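You operate a simulated robot arm through the tools that you are given. There is no shell and no other tool. Be economical: measure what you need, move in short steps, check, and stop when the job is done.

Carry out the task below with a simulated robot arm. There is one attempt and no reset: what you move stays moved.

TASK
Put the green ring and the grey cylinder in the white tub.

It is judged by the outcome, as a careful person would: the job done as asked, and still so three seconds after it is handed in. It fails if anything else is knocked over, pushed out of place, dropped, spilled or broken.

THE ROBOT
A 7-joint arm with a two-finger parallel gripper, fixed in place. Base frame: the origin is at the foot of the arm, x ahead of it, y to its left, z up; the work surface is at about z = -0.003. Lengths are in m, angles in degrees, forces in N, time in s.
With the tool pointing down near the work surface it reaches from about 0.24 to 0.62 m from the base axis. Its first joint turns from -66.0 to 66.0 degrees. Payload 2.6 kg.
Tool frame: the origin (TCP) lies between the finger pads and is the grasp point; the fingertips stand 0.03 m ahead of it; z points along the fingers, y is the line along which they close. The gripper opens to 0.094 m. The fingers are 0.028 m wide and 0.01 m thick; the gripper's body (0.05 by 0.096 m) begins 0.055 m behind the TCP.
Orientation is told as [roll, pitch, yaw] about the base's x, y, z axes, in that order, counted from this pose: with the fingers straight down and closing along the base's y, the tool's x points along the base's -x, its y along +y and its z along -z.

THE INTERFACE
- The arm moves only by the tool nudge_tool. Its argument "motion" is a list of rows, each an object (a shift or turn left out is 0, a gripper value left out holds the last) with "turn": the turn, a rotation vector about the base's x, y, z in degrees, a list of three; "dp": the shift along the base's x, y, z in mm, a list of three; "grip": the opening, from 0 (shut) to 1 (fully open). In form: [{"turn": [ax, ay, az], "dp": [x, y, z], "grip": grip}, ...]. A call has 1 to 12 rows; each row is the pose to reach, as a shift and turn from the pose commanded when the call began. A row lasts 0.2 s, in which the tool goes at most 0.05 m and 8.6 degrees; a call with a longer step from one row to the next is refused whole, and so is a gripper value outside its range. A pose out of reach is approached as far as the arm can. The call stops where the force on the tool passes 40 N (or 10 N more than at its start, if that is more) or the arm is blocked; 0.2 s more then pass. The fingers move at their own pace (about 0.072 m/s each) and stop on an object; they squeeze with about 32 N. The grip force told is the motor's: it shows also when the fingers shut on nothing. Time passes only in rows, and 0.2 s behind the last, so rows that repeat a pose let the fingers close. It gives the time, the measured TCP pose, the force on the tool (base axes), the opening and the grip force at its end, in the units of the frame above (readings bear some noise).
- Cameras (640 x 400 px; columns grow to the right, rows downward): "scene" is fixed at [0.0293, 0.4222, 0.5743]; the picture's right is [-0.84, -0.54, 0.00], its down [-0.26, 0.40, -0.88] and it looks along [0.47, -0.74, -0.48] (base axes); focal length 312 px, centre (320, 200). "wrist" rides on the gripper at [-0.037, 0, -0.058] in the tool frame; the picture's right is [0.00, -1.00, 0.00], its down [0.97, 0.00, -0.24] and it looks along [0.24, 0.00, 0.97] (tool axes); focal length 218 px, centre (320, 200).
- snapshot(camera): a new picture of that camera. No time passes.
- locate(camera, pixels): for up to 12 pixels [column, row] of the newest picture of that camera ("zoom" is the newest enlarged one), the place [x, y, z] in the base frame of the surface seen there, good to about 0.002 m. No time passes.
- zoom(camera, box): a new picture of the part [left, top, right, bottom] of that camera's present view, enlarged. No time passes.
- hand_in(): hands the job in; it is judged then, once.

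Work in short steps. Measure before you move; look again where a grasp or a placing could have gone wrong, and mend it. You have 60 turns and 22 pictures in all, the two below and enlarged ones among them. Open the gripper and draw the arm clear of the work before you hand the job in, unless the task says otherwise; then end with one line.

The tools are called after "Emit:" as name(argument=value, ...) on one line, values as JSON. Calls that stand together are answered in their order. nudge_tool: Moves the arm, as the interface text tells. Its arguments: {"type":"object","properties":{"motion":{"type":"array","items":{"type":"object","properties":{"turn":{"type":"array","items":{"type":"number"}},"dp":{"type":"array","items":{"type":"number"}},"grip":{"type":"number"}}}}},"required":["motion"]} The other tools are called the same way: snapshot (camera) takes a picture; locate (camera, pixels) gives the place of the surface under pixels of a picture; zoom (camera, box) takes an enlarged picture of a part of a camera's view; hand_in () hands the job in.

At the start:

```text
time: 0.0
ee_pos: [0.4147, -0.1026, 0.3323]
orientation: [0.0, -0.1, 0.0]
wrist_force: [0.6, -0.2, -0.6]
grip_width: 0.0941
grasp_force: 0.0
```

scene: 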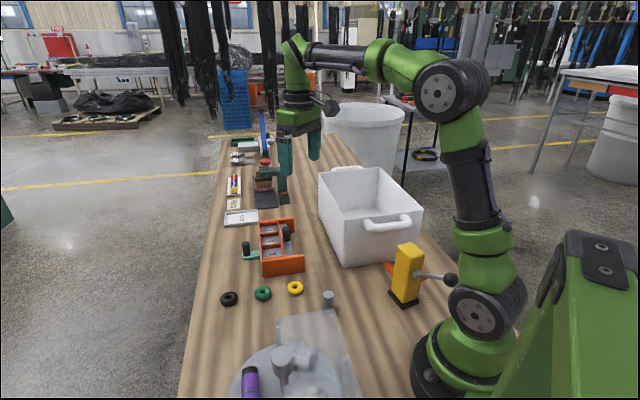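
wrist: 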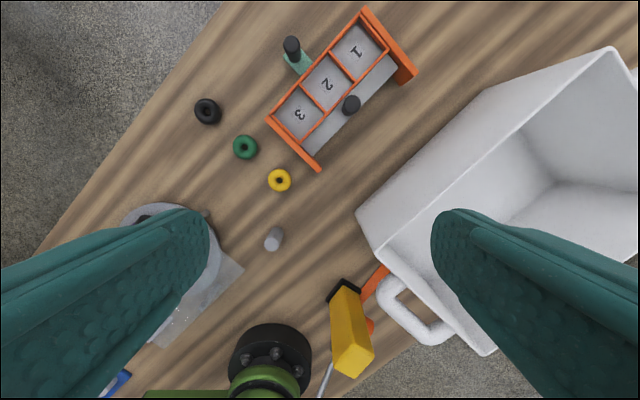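

The green ring is at about scene (263,294) and the grey cylinder at (328,299), with the white tub at about (370,210). I'll enlarge and locate them.

Emit:
zoom(camera="scene", box=[200, 240, 440, 390])

Emit:
locate(camera="scene", pixels=[[263, 289], [263, 294], [263, 299], [328, 293], [328, 304], [320, 175], [373, 170], [422, 208], [345, 264], [365, 205], [390, 225], [295, 288]])

Emit:
locate(camera="wrist", pixels=[[245, 147], [237, 147], [254, 147], [245, 138], [245, 156], [278, 233], [270, 245], [279, 180], [357, 212], [378, 250], [612, 50], [485, 352]])

```text
2.67 times, centred on (320, 315) of scene
```

zoom: 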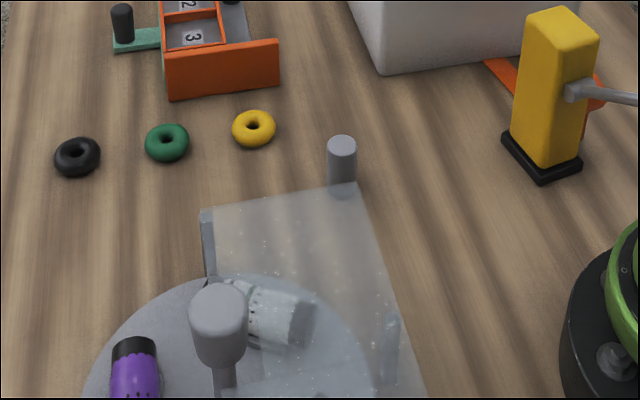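

```text
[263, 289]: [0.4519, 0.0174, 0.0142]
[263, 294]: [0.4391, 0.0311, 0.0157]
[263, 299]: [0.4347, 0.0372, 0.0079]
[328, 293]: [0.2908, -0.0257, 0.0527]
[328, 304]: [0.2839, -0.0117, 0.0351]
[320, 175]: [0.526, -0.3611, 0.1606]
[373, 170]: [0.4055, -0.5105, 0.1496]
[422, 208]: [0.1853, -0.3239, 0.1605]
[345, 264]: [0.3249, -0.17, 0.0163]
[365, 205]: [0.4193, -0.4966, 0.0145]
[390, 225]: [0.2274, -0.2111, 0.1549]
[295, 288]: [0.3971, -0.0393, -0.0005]
```

```text
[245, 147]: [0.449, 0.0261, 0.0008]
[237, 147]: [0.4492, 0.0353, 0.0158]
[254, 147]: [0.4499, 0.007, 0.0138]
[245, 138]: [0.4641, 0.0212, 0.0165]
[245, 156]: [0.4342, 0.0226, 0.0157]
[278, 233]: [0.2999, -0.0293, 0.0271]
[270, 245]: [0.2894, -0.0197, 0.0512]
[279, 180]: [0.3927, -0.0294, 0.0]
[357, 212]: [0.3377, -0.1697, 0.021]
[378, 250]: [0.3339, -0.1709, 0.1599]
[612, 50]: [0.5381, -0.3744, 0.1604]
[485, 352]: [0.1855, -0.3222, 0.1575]
```

The ring is centred near (0.449, 0.022) with its top at about z 0.016, and it's clear on both sides along y. I'll move above it with the gripper partly open.

Emit:
nudge_tool(motion=[{"dp": [10, 40, -20], "grip": 0.65}, {"dp": [22, 80, -50]}, {"dp": [34, 120, -80]}, {"dp": [34.3, 124.6, -125]}, {"dp": [34.3, 124.6, -170]}, {"dp": [34.3, 124.6, -200]}, {"dp": [34.3, 124.6, -200]}])

Emit:
snapshot(camera="wrist")

```text
refused: row 2 steps farther than a row can; nothing moved
```

```text
18 pictures are left
```

wrist: 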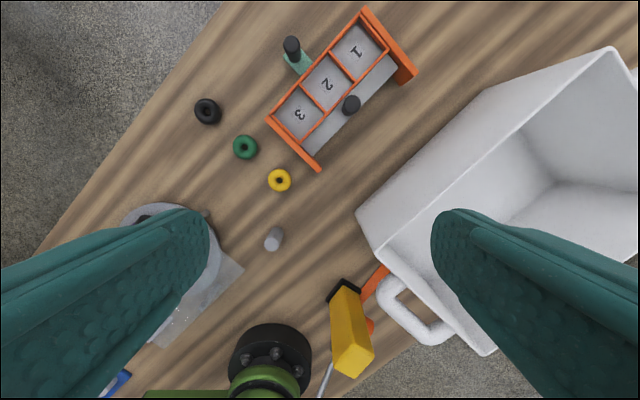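

The call was refused because one step was too long, so I'll use smaller ones.

Emit:
nudge_tool(motion=[{"dp": [10, 35, -20], "grip": 0.65}, {"dp": [20, 70, -40]}, {"dp": [30, 105, -60]}, {"dp": [34.3, 124.6, -90]}, {"dp": [34.3, 124.6, -130]}, {"dp": [34.3, 124.6, -170]}, {"dp": [34.3, 124.6, -200]}, {"dp": [34.3, 124.6, -200]}])

Emit:
snapshot(camera="wrist")

```text
time: 1.8
ee_pos: [0.448, 0.0248, 0.132]
orientation: [0.0, 0.0, 0.0]
wrist_force: [-0.1, -0.1, 0.0]
grip_width: 0.0614
grasp_force: 0.1
```

```text
17 pictures are left
```

wrist: 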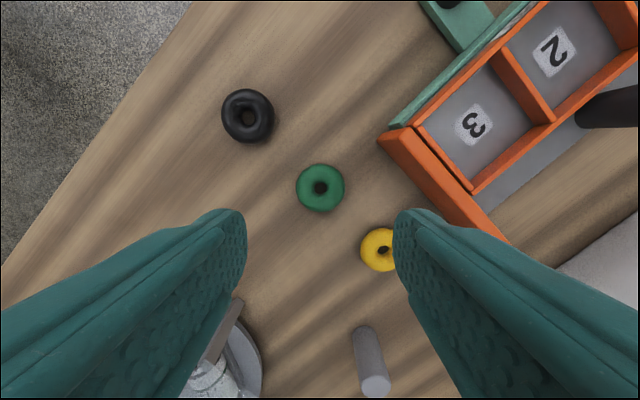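

The ring is at wrist (320,188), centred between the fingers. I'll confirm its position and measure the cylinder too.

Emit:
locate(camera="wrist", pixels=[[300, 188], [341, 188], [320, 170], [320, 206], [320, 188], [364, 234], [375, 385], [362, 383], [389, 383], [357, 330], [400, 130], [430, 185]])

```text
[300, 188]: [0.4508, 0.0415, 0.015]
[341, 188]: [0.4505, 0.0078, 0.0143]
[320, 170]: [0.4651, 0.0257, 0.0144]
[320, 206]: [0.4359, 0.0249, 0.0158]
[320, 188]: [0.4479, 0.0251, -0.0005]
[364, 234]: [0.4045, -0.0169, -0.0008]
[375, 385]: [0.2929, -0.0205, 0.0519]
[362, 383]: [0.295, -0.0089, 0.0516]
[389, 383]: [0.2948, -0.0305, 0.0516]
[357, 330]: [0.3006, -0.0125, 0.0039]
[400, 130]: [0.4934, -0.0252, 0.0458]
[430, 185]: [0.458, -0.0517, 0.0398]
```

The ring's centre is (0.450, 0.025). I'll go straight down to TCP z 0.030 and close.

Emit:
nudge_tool(motion=[{"dp": [2, 0, -40]}, {"dp": [2, 0, -75]}, {"dp": [2, 0, -95]}, {"dp": [2, 0, -102]}, {"dp": [2, 0, -102], "grip": 0.2}, {"dp": [2, 0, -102], "grip": 0.2}, {"dp": [2, 0, -102], "grip": 0.2}, {"dp": [2, 0, -102], "grip": 0.2}])

```text
time: 3.6
ee_pos: [0.45, 0.0239, 0.0307]
orientation: [0.1, 0.0, 0.0]
wrist_force: [0.3, -0.3, 0.8]
grip_width: 0.0398
grasp_force: 32.0
```

The grip holds at 0.040 m. I'll lift now.

Emit:
nudge_tool(motion=[{"dp": [0, 0, 30]}, {"dp": [0, 0, 70]}, {"dp": [0, 0, 115]}, {"dp": [0, 0, 160]}, {"dp": [0, 0, 200]}, {"dp": [0, 0, 230]}, {"dp": [-8, -35, 230]}, {"dp": [-18, -75, 230]}, {"dp": [-28, -118, 230]}, {"dp": [-38, -160, 230]}, {"dp": [-48, -202, 230]}, {"dp": [-58, -240, 230]}])

Emit:
nudge_tool(motion=[{"dp": [-10, -40, 0]}, {"dp": [-20, -80, 0]}, {"dp": [-30, -120, 0]}, {"dp": [-32, -132, 0]}, {"dp": [-32, -132, 0]}])

Emit:
snapshot(camera="wrist")

Emit:
snapshot(camera="scene")

```text
time: 6.2
ee_pos: [0.3938, -0.2177, 0.2572]
orientation: [-0.1, 0.1, 0.1]
wrist_force: [-0.1, 0.1, -1.5]
grip_width: 0.0398
grasp_force: 31.2
```

```text
time: 7.4
ee_pos: [0.3613, -0.3513, 0.2623]
orientation: [0.1, -0.1, -0.1]
wrist_force: [0.0, 0.1, -0.1]
grip_width: 0.04
grasp_force: 32.1
```

```text
16 pictures are left
```

wrist: 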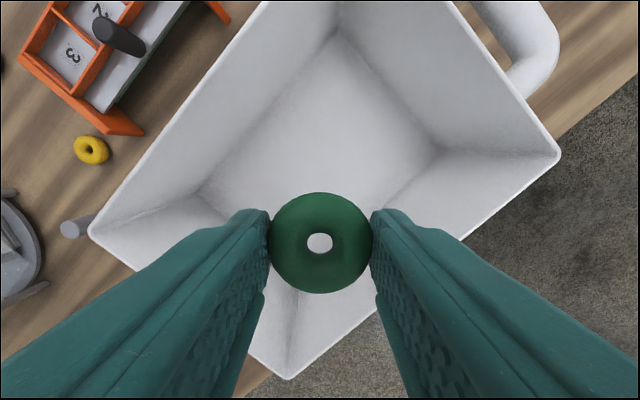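

```text
15 pictures are left
```

scene: 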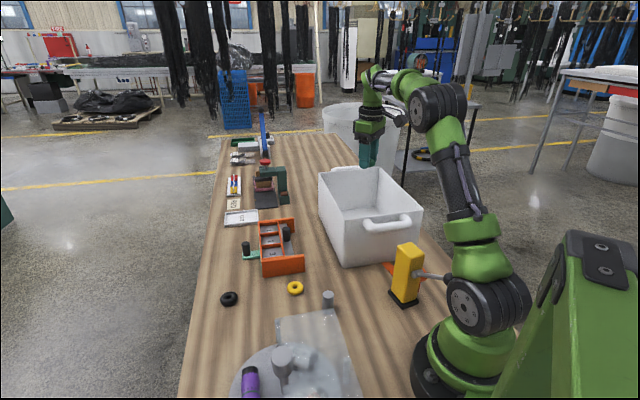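

The ring hangs over the tub. I'll measure the tub's floor before lowering.

Emit:
locate(camera="wrist", pixels=[[340, 35], [205, 190], [440, 148], [300, 290], [340, 150], [90, 235], [558, 155], [287, 378]])

```text
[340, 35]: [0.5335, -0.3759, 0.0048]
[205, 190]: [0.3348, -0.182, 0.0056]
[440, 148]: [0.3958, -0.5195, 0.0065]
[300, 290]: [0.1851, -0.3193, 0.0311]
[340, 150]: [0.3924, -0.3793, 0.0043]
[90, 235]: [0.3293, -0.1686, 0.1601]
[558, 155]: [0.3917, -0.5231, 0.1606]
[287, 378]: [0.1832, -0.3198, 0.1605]
```

The floor is flat at z 0.005 and the walls are straight. I'll lower to about TCP z 0.085 first and check clearance at the rim.

Emit:
nudge_tool(motion=[{"dp": [0, 3, -40]}, {"dp": [0, 3, -80]}, {"dp": [0, 3, -120]}, {"dp": [0, 3, -155]}, {"dp": [0, 3, -178]}, {"dp": [0, 3, -178]}])

Emit:
zoom(camera="scene", box=[280, 80, 472, 280])

```text
time: 8.8
ee_pos: [0.3586, -0.3483, 0.0805]
orientation: [0.0, 0.0, 0.0]
wrist_force: [-0.4, -0.1, -0.5]
grip_width: 0.0394
grasp_force: 32.3
```

```text
2.00 times, centred on (376, 180) of scene
```

zoom: 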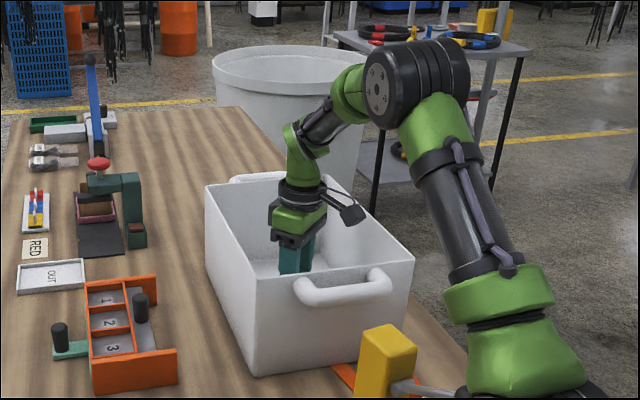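

The gripper is inside with room to spare. A protrusion sticks out at zoom (355,215), so I'll measure it before going lower.

Emit:
locate(camera="zoom", pixels=[[355, 215], [345, 220], [362, 218], [335, 190], [297, 260], [305, 215]])

```text
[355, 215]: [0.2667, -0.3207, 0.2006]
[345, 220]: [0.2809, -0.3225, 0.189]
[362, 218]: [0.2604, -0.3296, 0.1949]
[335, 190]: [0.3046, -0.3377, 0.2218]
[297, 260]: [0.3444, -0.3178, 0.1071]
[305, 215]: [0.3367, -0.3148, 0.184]
```

The protrusion is at z 0.19 and about 45 mm inside the rim, so it's safe to go lower. I'll descend another 42 mm and release.

Emit:
nudge_tool(motion=[{"dp": [0, 0, -25]}, {"dp": [0, 0, -42]}, {"dp": [0, 0, -42]}, {"dp": [0, 0, -42], "grip": 0.65}, {"dp": [0, 0, -42]}, {"dp": [0, 0, -20]}, {"dp": [0, 0, 25]}, {"dp": [0, 0, 70]}, {"dp": [0, 0, 115]}, {"dp": [0, 0, 160]}, {"dp": [0, 0, 180]}])

Emit:
snapshot(camera="wrist")

```text
time: 11.2
ee_pos: [0.3613, -0.3461, 0.2641]
orientation: [0.0, 0.0, 0.0]
wrist_force: [0.7, -0.1, 0.1]
grip_width: 0.0613
grasp_force: 0.0
```

```text
13 pictures are left
```

wrist: 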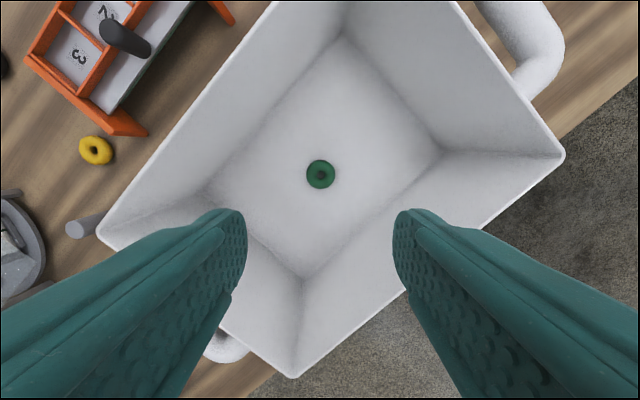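

The ring lies in the tub at (320,174). Next I'll move above the cylinder, near (0.293, -0.021).

Emit:
nudge_tool(motion=[{"dp": [-5, 40, 0]}, {"dp": [-14, 85, 0]}, {"dp": [-23, 130, 0]}, {"dp": [-32, 175, 0]}, {"dp": [-41, 220, 0]}, {"dp": [-50, 265, 0]}, {"dp": [-60, 305, 0]}, {"dp": [-67, 325, 0]}, {"dp": [-67, 325, -30]}, {"dp": [-67, 325, -50]}, {"dp": [-67, 325, -50]}])

Emit:
snapshot(camera="wrist")

Emit:
zoom(camera="scene", box=[220, 250, 400, 400])

```text
time: 13.6
ee_pos: [0.2939, -0.0223, 0.2115]
orientation: [0.0, 0.1, 0.0]
wrist_force: [0.0, 0.0, -0.2]
grip_width: 0.0612
grasp_force: 0.1
```

```text
12 pictures are left
```

wrist: 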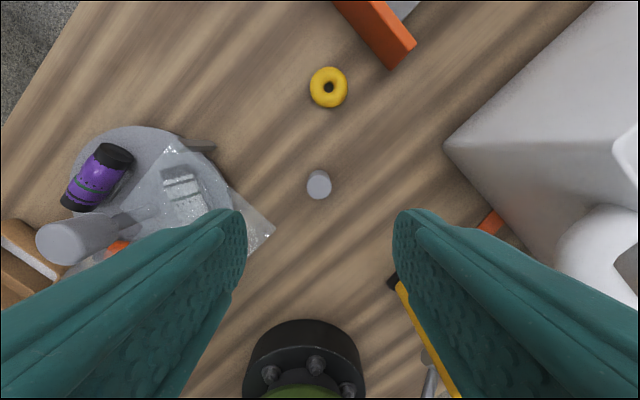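

```text
2.67 times, centred on (310, 325) of scene
```

zoom: 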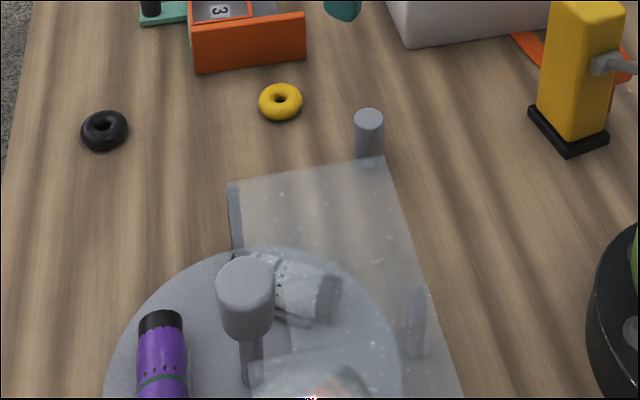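

The cylinder is at (318,184), centred between the fingers. A clear pane stands near the left finger (wrist 230–275, 190–235), so I'll map it before descending.

Emit:
zoom(camera="wrist", box=[60, 110, 340, 285])

Emit:
locate(camera="wrist", pixels=[[318, 186], [308, 186], [329, 186], [318, 176], [318, 195], [272, 230], [255, 215], [235, 193], [200, 147], [178, 143], [240, 205], [260, 240]])

Emit:
locate(camera="zoom", pixels=[[232, 185], [300, 172], [380, 160], [400, 230], [440, 330], [235, 230], [415, 320], [340, 220], [368, 117], [368, 150]])

```text
2.29 times, centred on (200, 198) of wrist
```

zoom: 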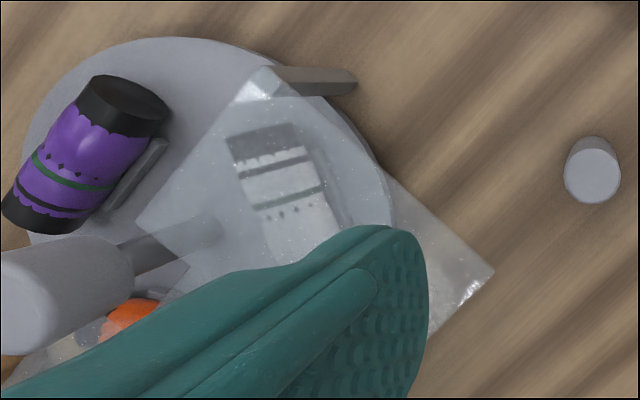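

```text
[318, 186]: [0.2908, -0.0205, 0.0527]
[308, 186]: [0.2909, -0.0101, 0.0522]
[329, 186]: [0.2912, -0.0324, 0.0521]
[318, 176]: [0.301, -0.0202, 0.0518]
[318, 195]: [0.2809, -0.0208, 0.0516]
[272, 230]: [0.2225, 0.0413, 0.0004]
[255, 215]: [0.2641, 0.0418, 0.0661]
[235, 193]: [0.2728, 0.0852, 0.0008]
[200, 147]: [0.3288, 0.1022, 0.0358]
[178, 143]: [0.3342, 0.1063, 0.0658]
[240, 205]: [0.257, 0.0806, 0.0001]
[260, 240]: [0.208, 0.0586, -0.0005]
```

```text
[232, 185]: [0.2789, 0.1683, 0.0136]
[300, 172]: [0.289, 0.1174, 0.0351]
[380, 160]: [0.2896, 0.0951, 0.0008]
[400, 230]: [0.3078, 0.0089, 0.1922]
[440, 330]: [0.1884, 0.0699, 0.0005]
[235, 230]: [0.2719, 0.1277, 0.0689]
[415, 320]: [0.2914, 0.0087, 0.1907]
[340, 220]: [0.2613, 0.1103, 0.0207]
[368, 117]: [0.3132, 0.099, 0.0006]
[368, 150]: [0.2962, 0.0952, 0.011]
```

The pane is flat at z≈0.066, with its nearest edge about 59 mm from the cylinder. Fingers opened to 0.047 m leave over 20 mm of clearance. I'll centre on (0.291, -0.021), descend partway and check the arm.

Emit:
nudge_tool(motion=[{"dp": [-3, 1, -20], "grip": 0.5}, {"dp": [-3, 1, -50]}, {"dp": [-3, 1, -85]}, {"dp": [-3, 1, -105]}, {"dp": [-3, 1, -105]}])

Emit:
snapshot(camera="scene")

Emit:
snapshot(camera="wrist")

```text
time: 14.8
ee_pos: [0.2913, -0.0231, 0.1064]
orientation: [0.0, 0.0, 0.0]
wrist_force: [0.5, 0.9, 0.0]
grip_width: 0.047
grasp_force: 0.1
```

```text
9 pictures are left
```

scene: 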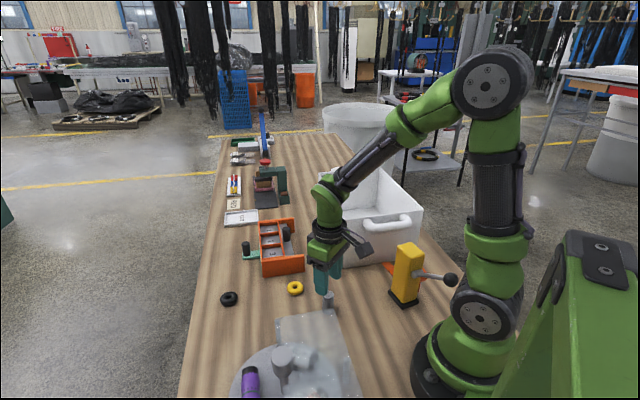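

```text
8 pictures are left
```

wrist: 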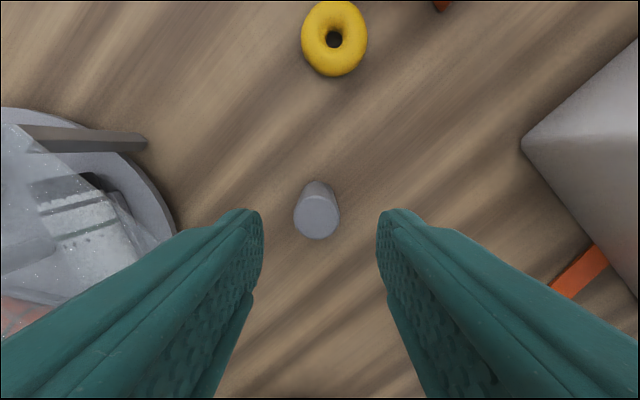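

The arm is clear and the cylinder at (317,215) is centred. I'll descend to TCP z 0.045 and grip.

Emit:
nudge_tool(motion=[{"dp": [0, 1, -30]}, {"dp": [0, 1, -52]}, {"dp": [0, 1, -61]}, {"dp": [0, 1, -61]}, {"dp": [0, 1, -61], "grip": 0.1}, {"dp": [0, 1, -61]}, {"dp": [0, 1, -61]}, {"dp": [0, 1, -61]}])

```text
time: 16.6
ee_pos: [0.2908, -0.0218, 0.0461]
orientation: [0.0, 0.0, 0.0]
wrist_force: [-0.2, 0.5, -0.8]
grip_width: 0.0244
grasp_force: 31.9
```

The cylinder is gripped at 0.024 m. I'll lift it and carry it over the far part of the tub, clear of the ring.

Emit:
nudge_tool(motion=[{"dp": [0, 0, 30]}, {"dp": [0, 0, 70]}, {"dp": [0, 0, 115]}, {"dp": [0, 0, 160]}, {"dp": [0, 0, 205]}, {"dp": [0, 0, 230]}, {"dp": [8, -30, 230]}, {"dp": [20, -70, 230]}, {"dp": [32, -110, 230]}, {"dp": [44, -150, 230]}, {"dp": [56, -190, 230]}, {"dp": [66, -225, 230]}])

Emit:
nudge_tool(motion=[{"dp": [14, -40, 0]}, {"dp": [28, -80, 0]}, {"dp": [42, -120, 0]}, {"dp": [48, -143, 0]}, {"dp": [48, -143, 0]}])

Emit:
snapshot(camera="wrist")

```text
time: 19.2
ee_pos: [0.3563, -0.2436, 0.2772]
orientation: [0.0, 0.0, 0.1]
wrist_force: [-0.6, 0.7, -0.6]
grip_width: 0.0241
grasp_force: 31.6
```

```text
time: 20.4
ee_pos: [0.4028, -0.3921, 0.2732]
orientation: [0.1, 0.0, 0.0]
wrist_force: [-0.2, -0.1, 0.2]
grip_width: 0.0244
grasp_force: 31.6
```

```text
7 pictures are left
```

wrist: 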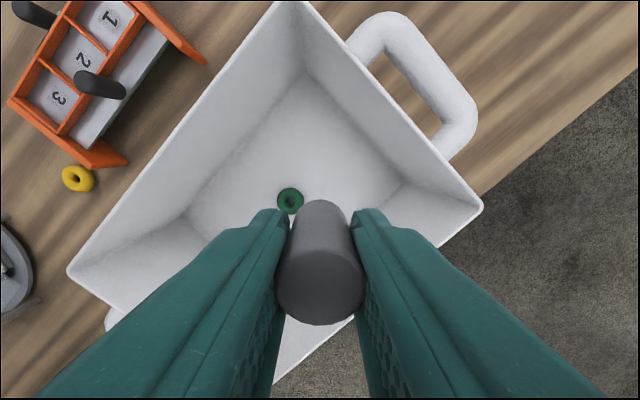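

The cylinder hangs over the tub with the ring clear of it. I'll lower to just above the floor (TCP z 0.056), release and rise.

Emit:
nudge_tool(motion=[{"dp": [2, 0, -45]}, {"dp": [2, 0, -90]}, {"dp": [2, 0, -135]}, {"dp": [2, 0, -175]}, {"dp": [2, 0, -205]}, {"dp": [2, 0, -217]}, {"dp": [2, 0, -217]}, {"dp": [2, 0, -217]}])

Emit:
nudge_tool(motion=[{"dp": [0, 0, 0], "grip": 0.5}, {"dp": [0, 0, 0]}, {"dp": [0, 0, 0]}, {"dp": [0, 0, 20]}, {"dp": [0, 0, 60]}, {"dp": [0, 0, 105]}, {"dp": [0, 0, 150]}, {"dp": [0, 0, 195]}, {"dp": [0, 0, 220]}, {"dp": [0, 0, 220]}])

Emit:
snapshot(camera="wrist")

```text
time: 22.2
ee_pos: [0.4069, -0.3894, 0.059]
orientation: [0.0, -0.1, 0.0]
wrist_force: [-0.9, 0.3, -0.2]
grip_width: 0.0244
grasp_force: 32.3
```

```text
time: 24.4
ee_pos: [0.4069, -0.3876, 0.2779]
orientation: [0.0, 0.0, 0.0]
wrist_force: [-0.5, 0.1, 0.3]
grip_width: 0.0468
grasp_force: 0.0
```

```text
6 pictures are left
```

wrist: 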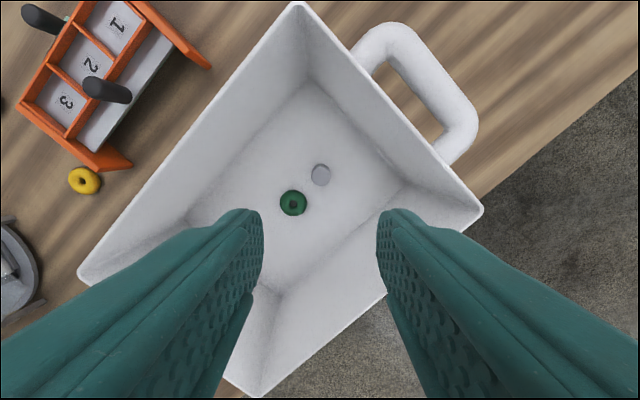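

Both are in the tub: the ring at (293,203) and the cylinder upright at (321,175). I'll back the arm off, open the gripper and take a final scene check.

Emit:
nudge_tool(motion=[{"dp": [0, 0, 30], "grip": 1.0}, {"dp": [0, 40, 50]}, {"dp": [0, 85, 55]}, {"dp": [0, 130, 55]}, {"dp": [0, 175, 55]}, {"dp": [0, 220, 55]}, {"dp": [0, 260, 55]}, {"dp": [0, 285, 55]}, {"dp": [0, 285, 55]}])

Emit:
snapshot(camera="scene")

```text
time: 26.4
ee_pos: [0.4085, -0.104, 0.3332]
orientation: [0.1, 0.0, -0.1]
wrist_force: [0.3, -0.4, -0.1]
grip_width: 0.094
grasp_force: 0.0
out of reach, approached as far as the arm can: row 1
```

```text
5 pictures are left
```

scene: 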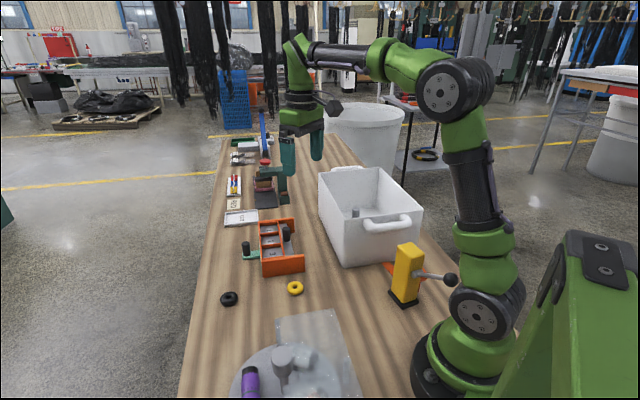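

The final picture shows everything else where it was, so I'm handing in.

Emit:
hand_in()

```text
The job is handed in.
```

The green ring and the grey cylinder are both in the white tub. Nothing else looks disturbed, and the arm is clear with its gripper open.
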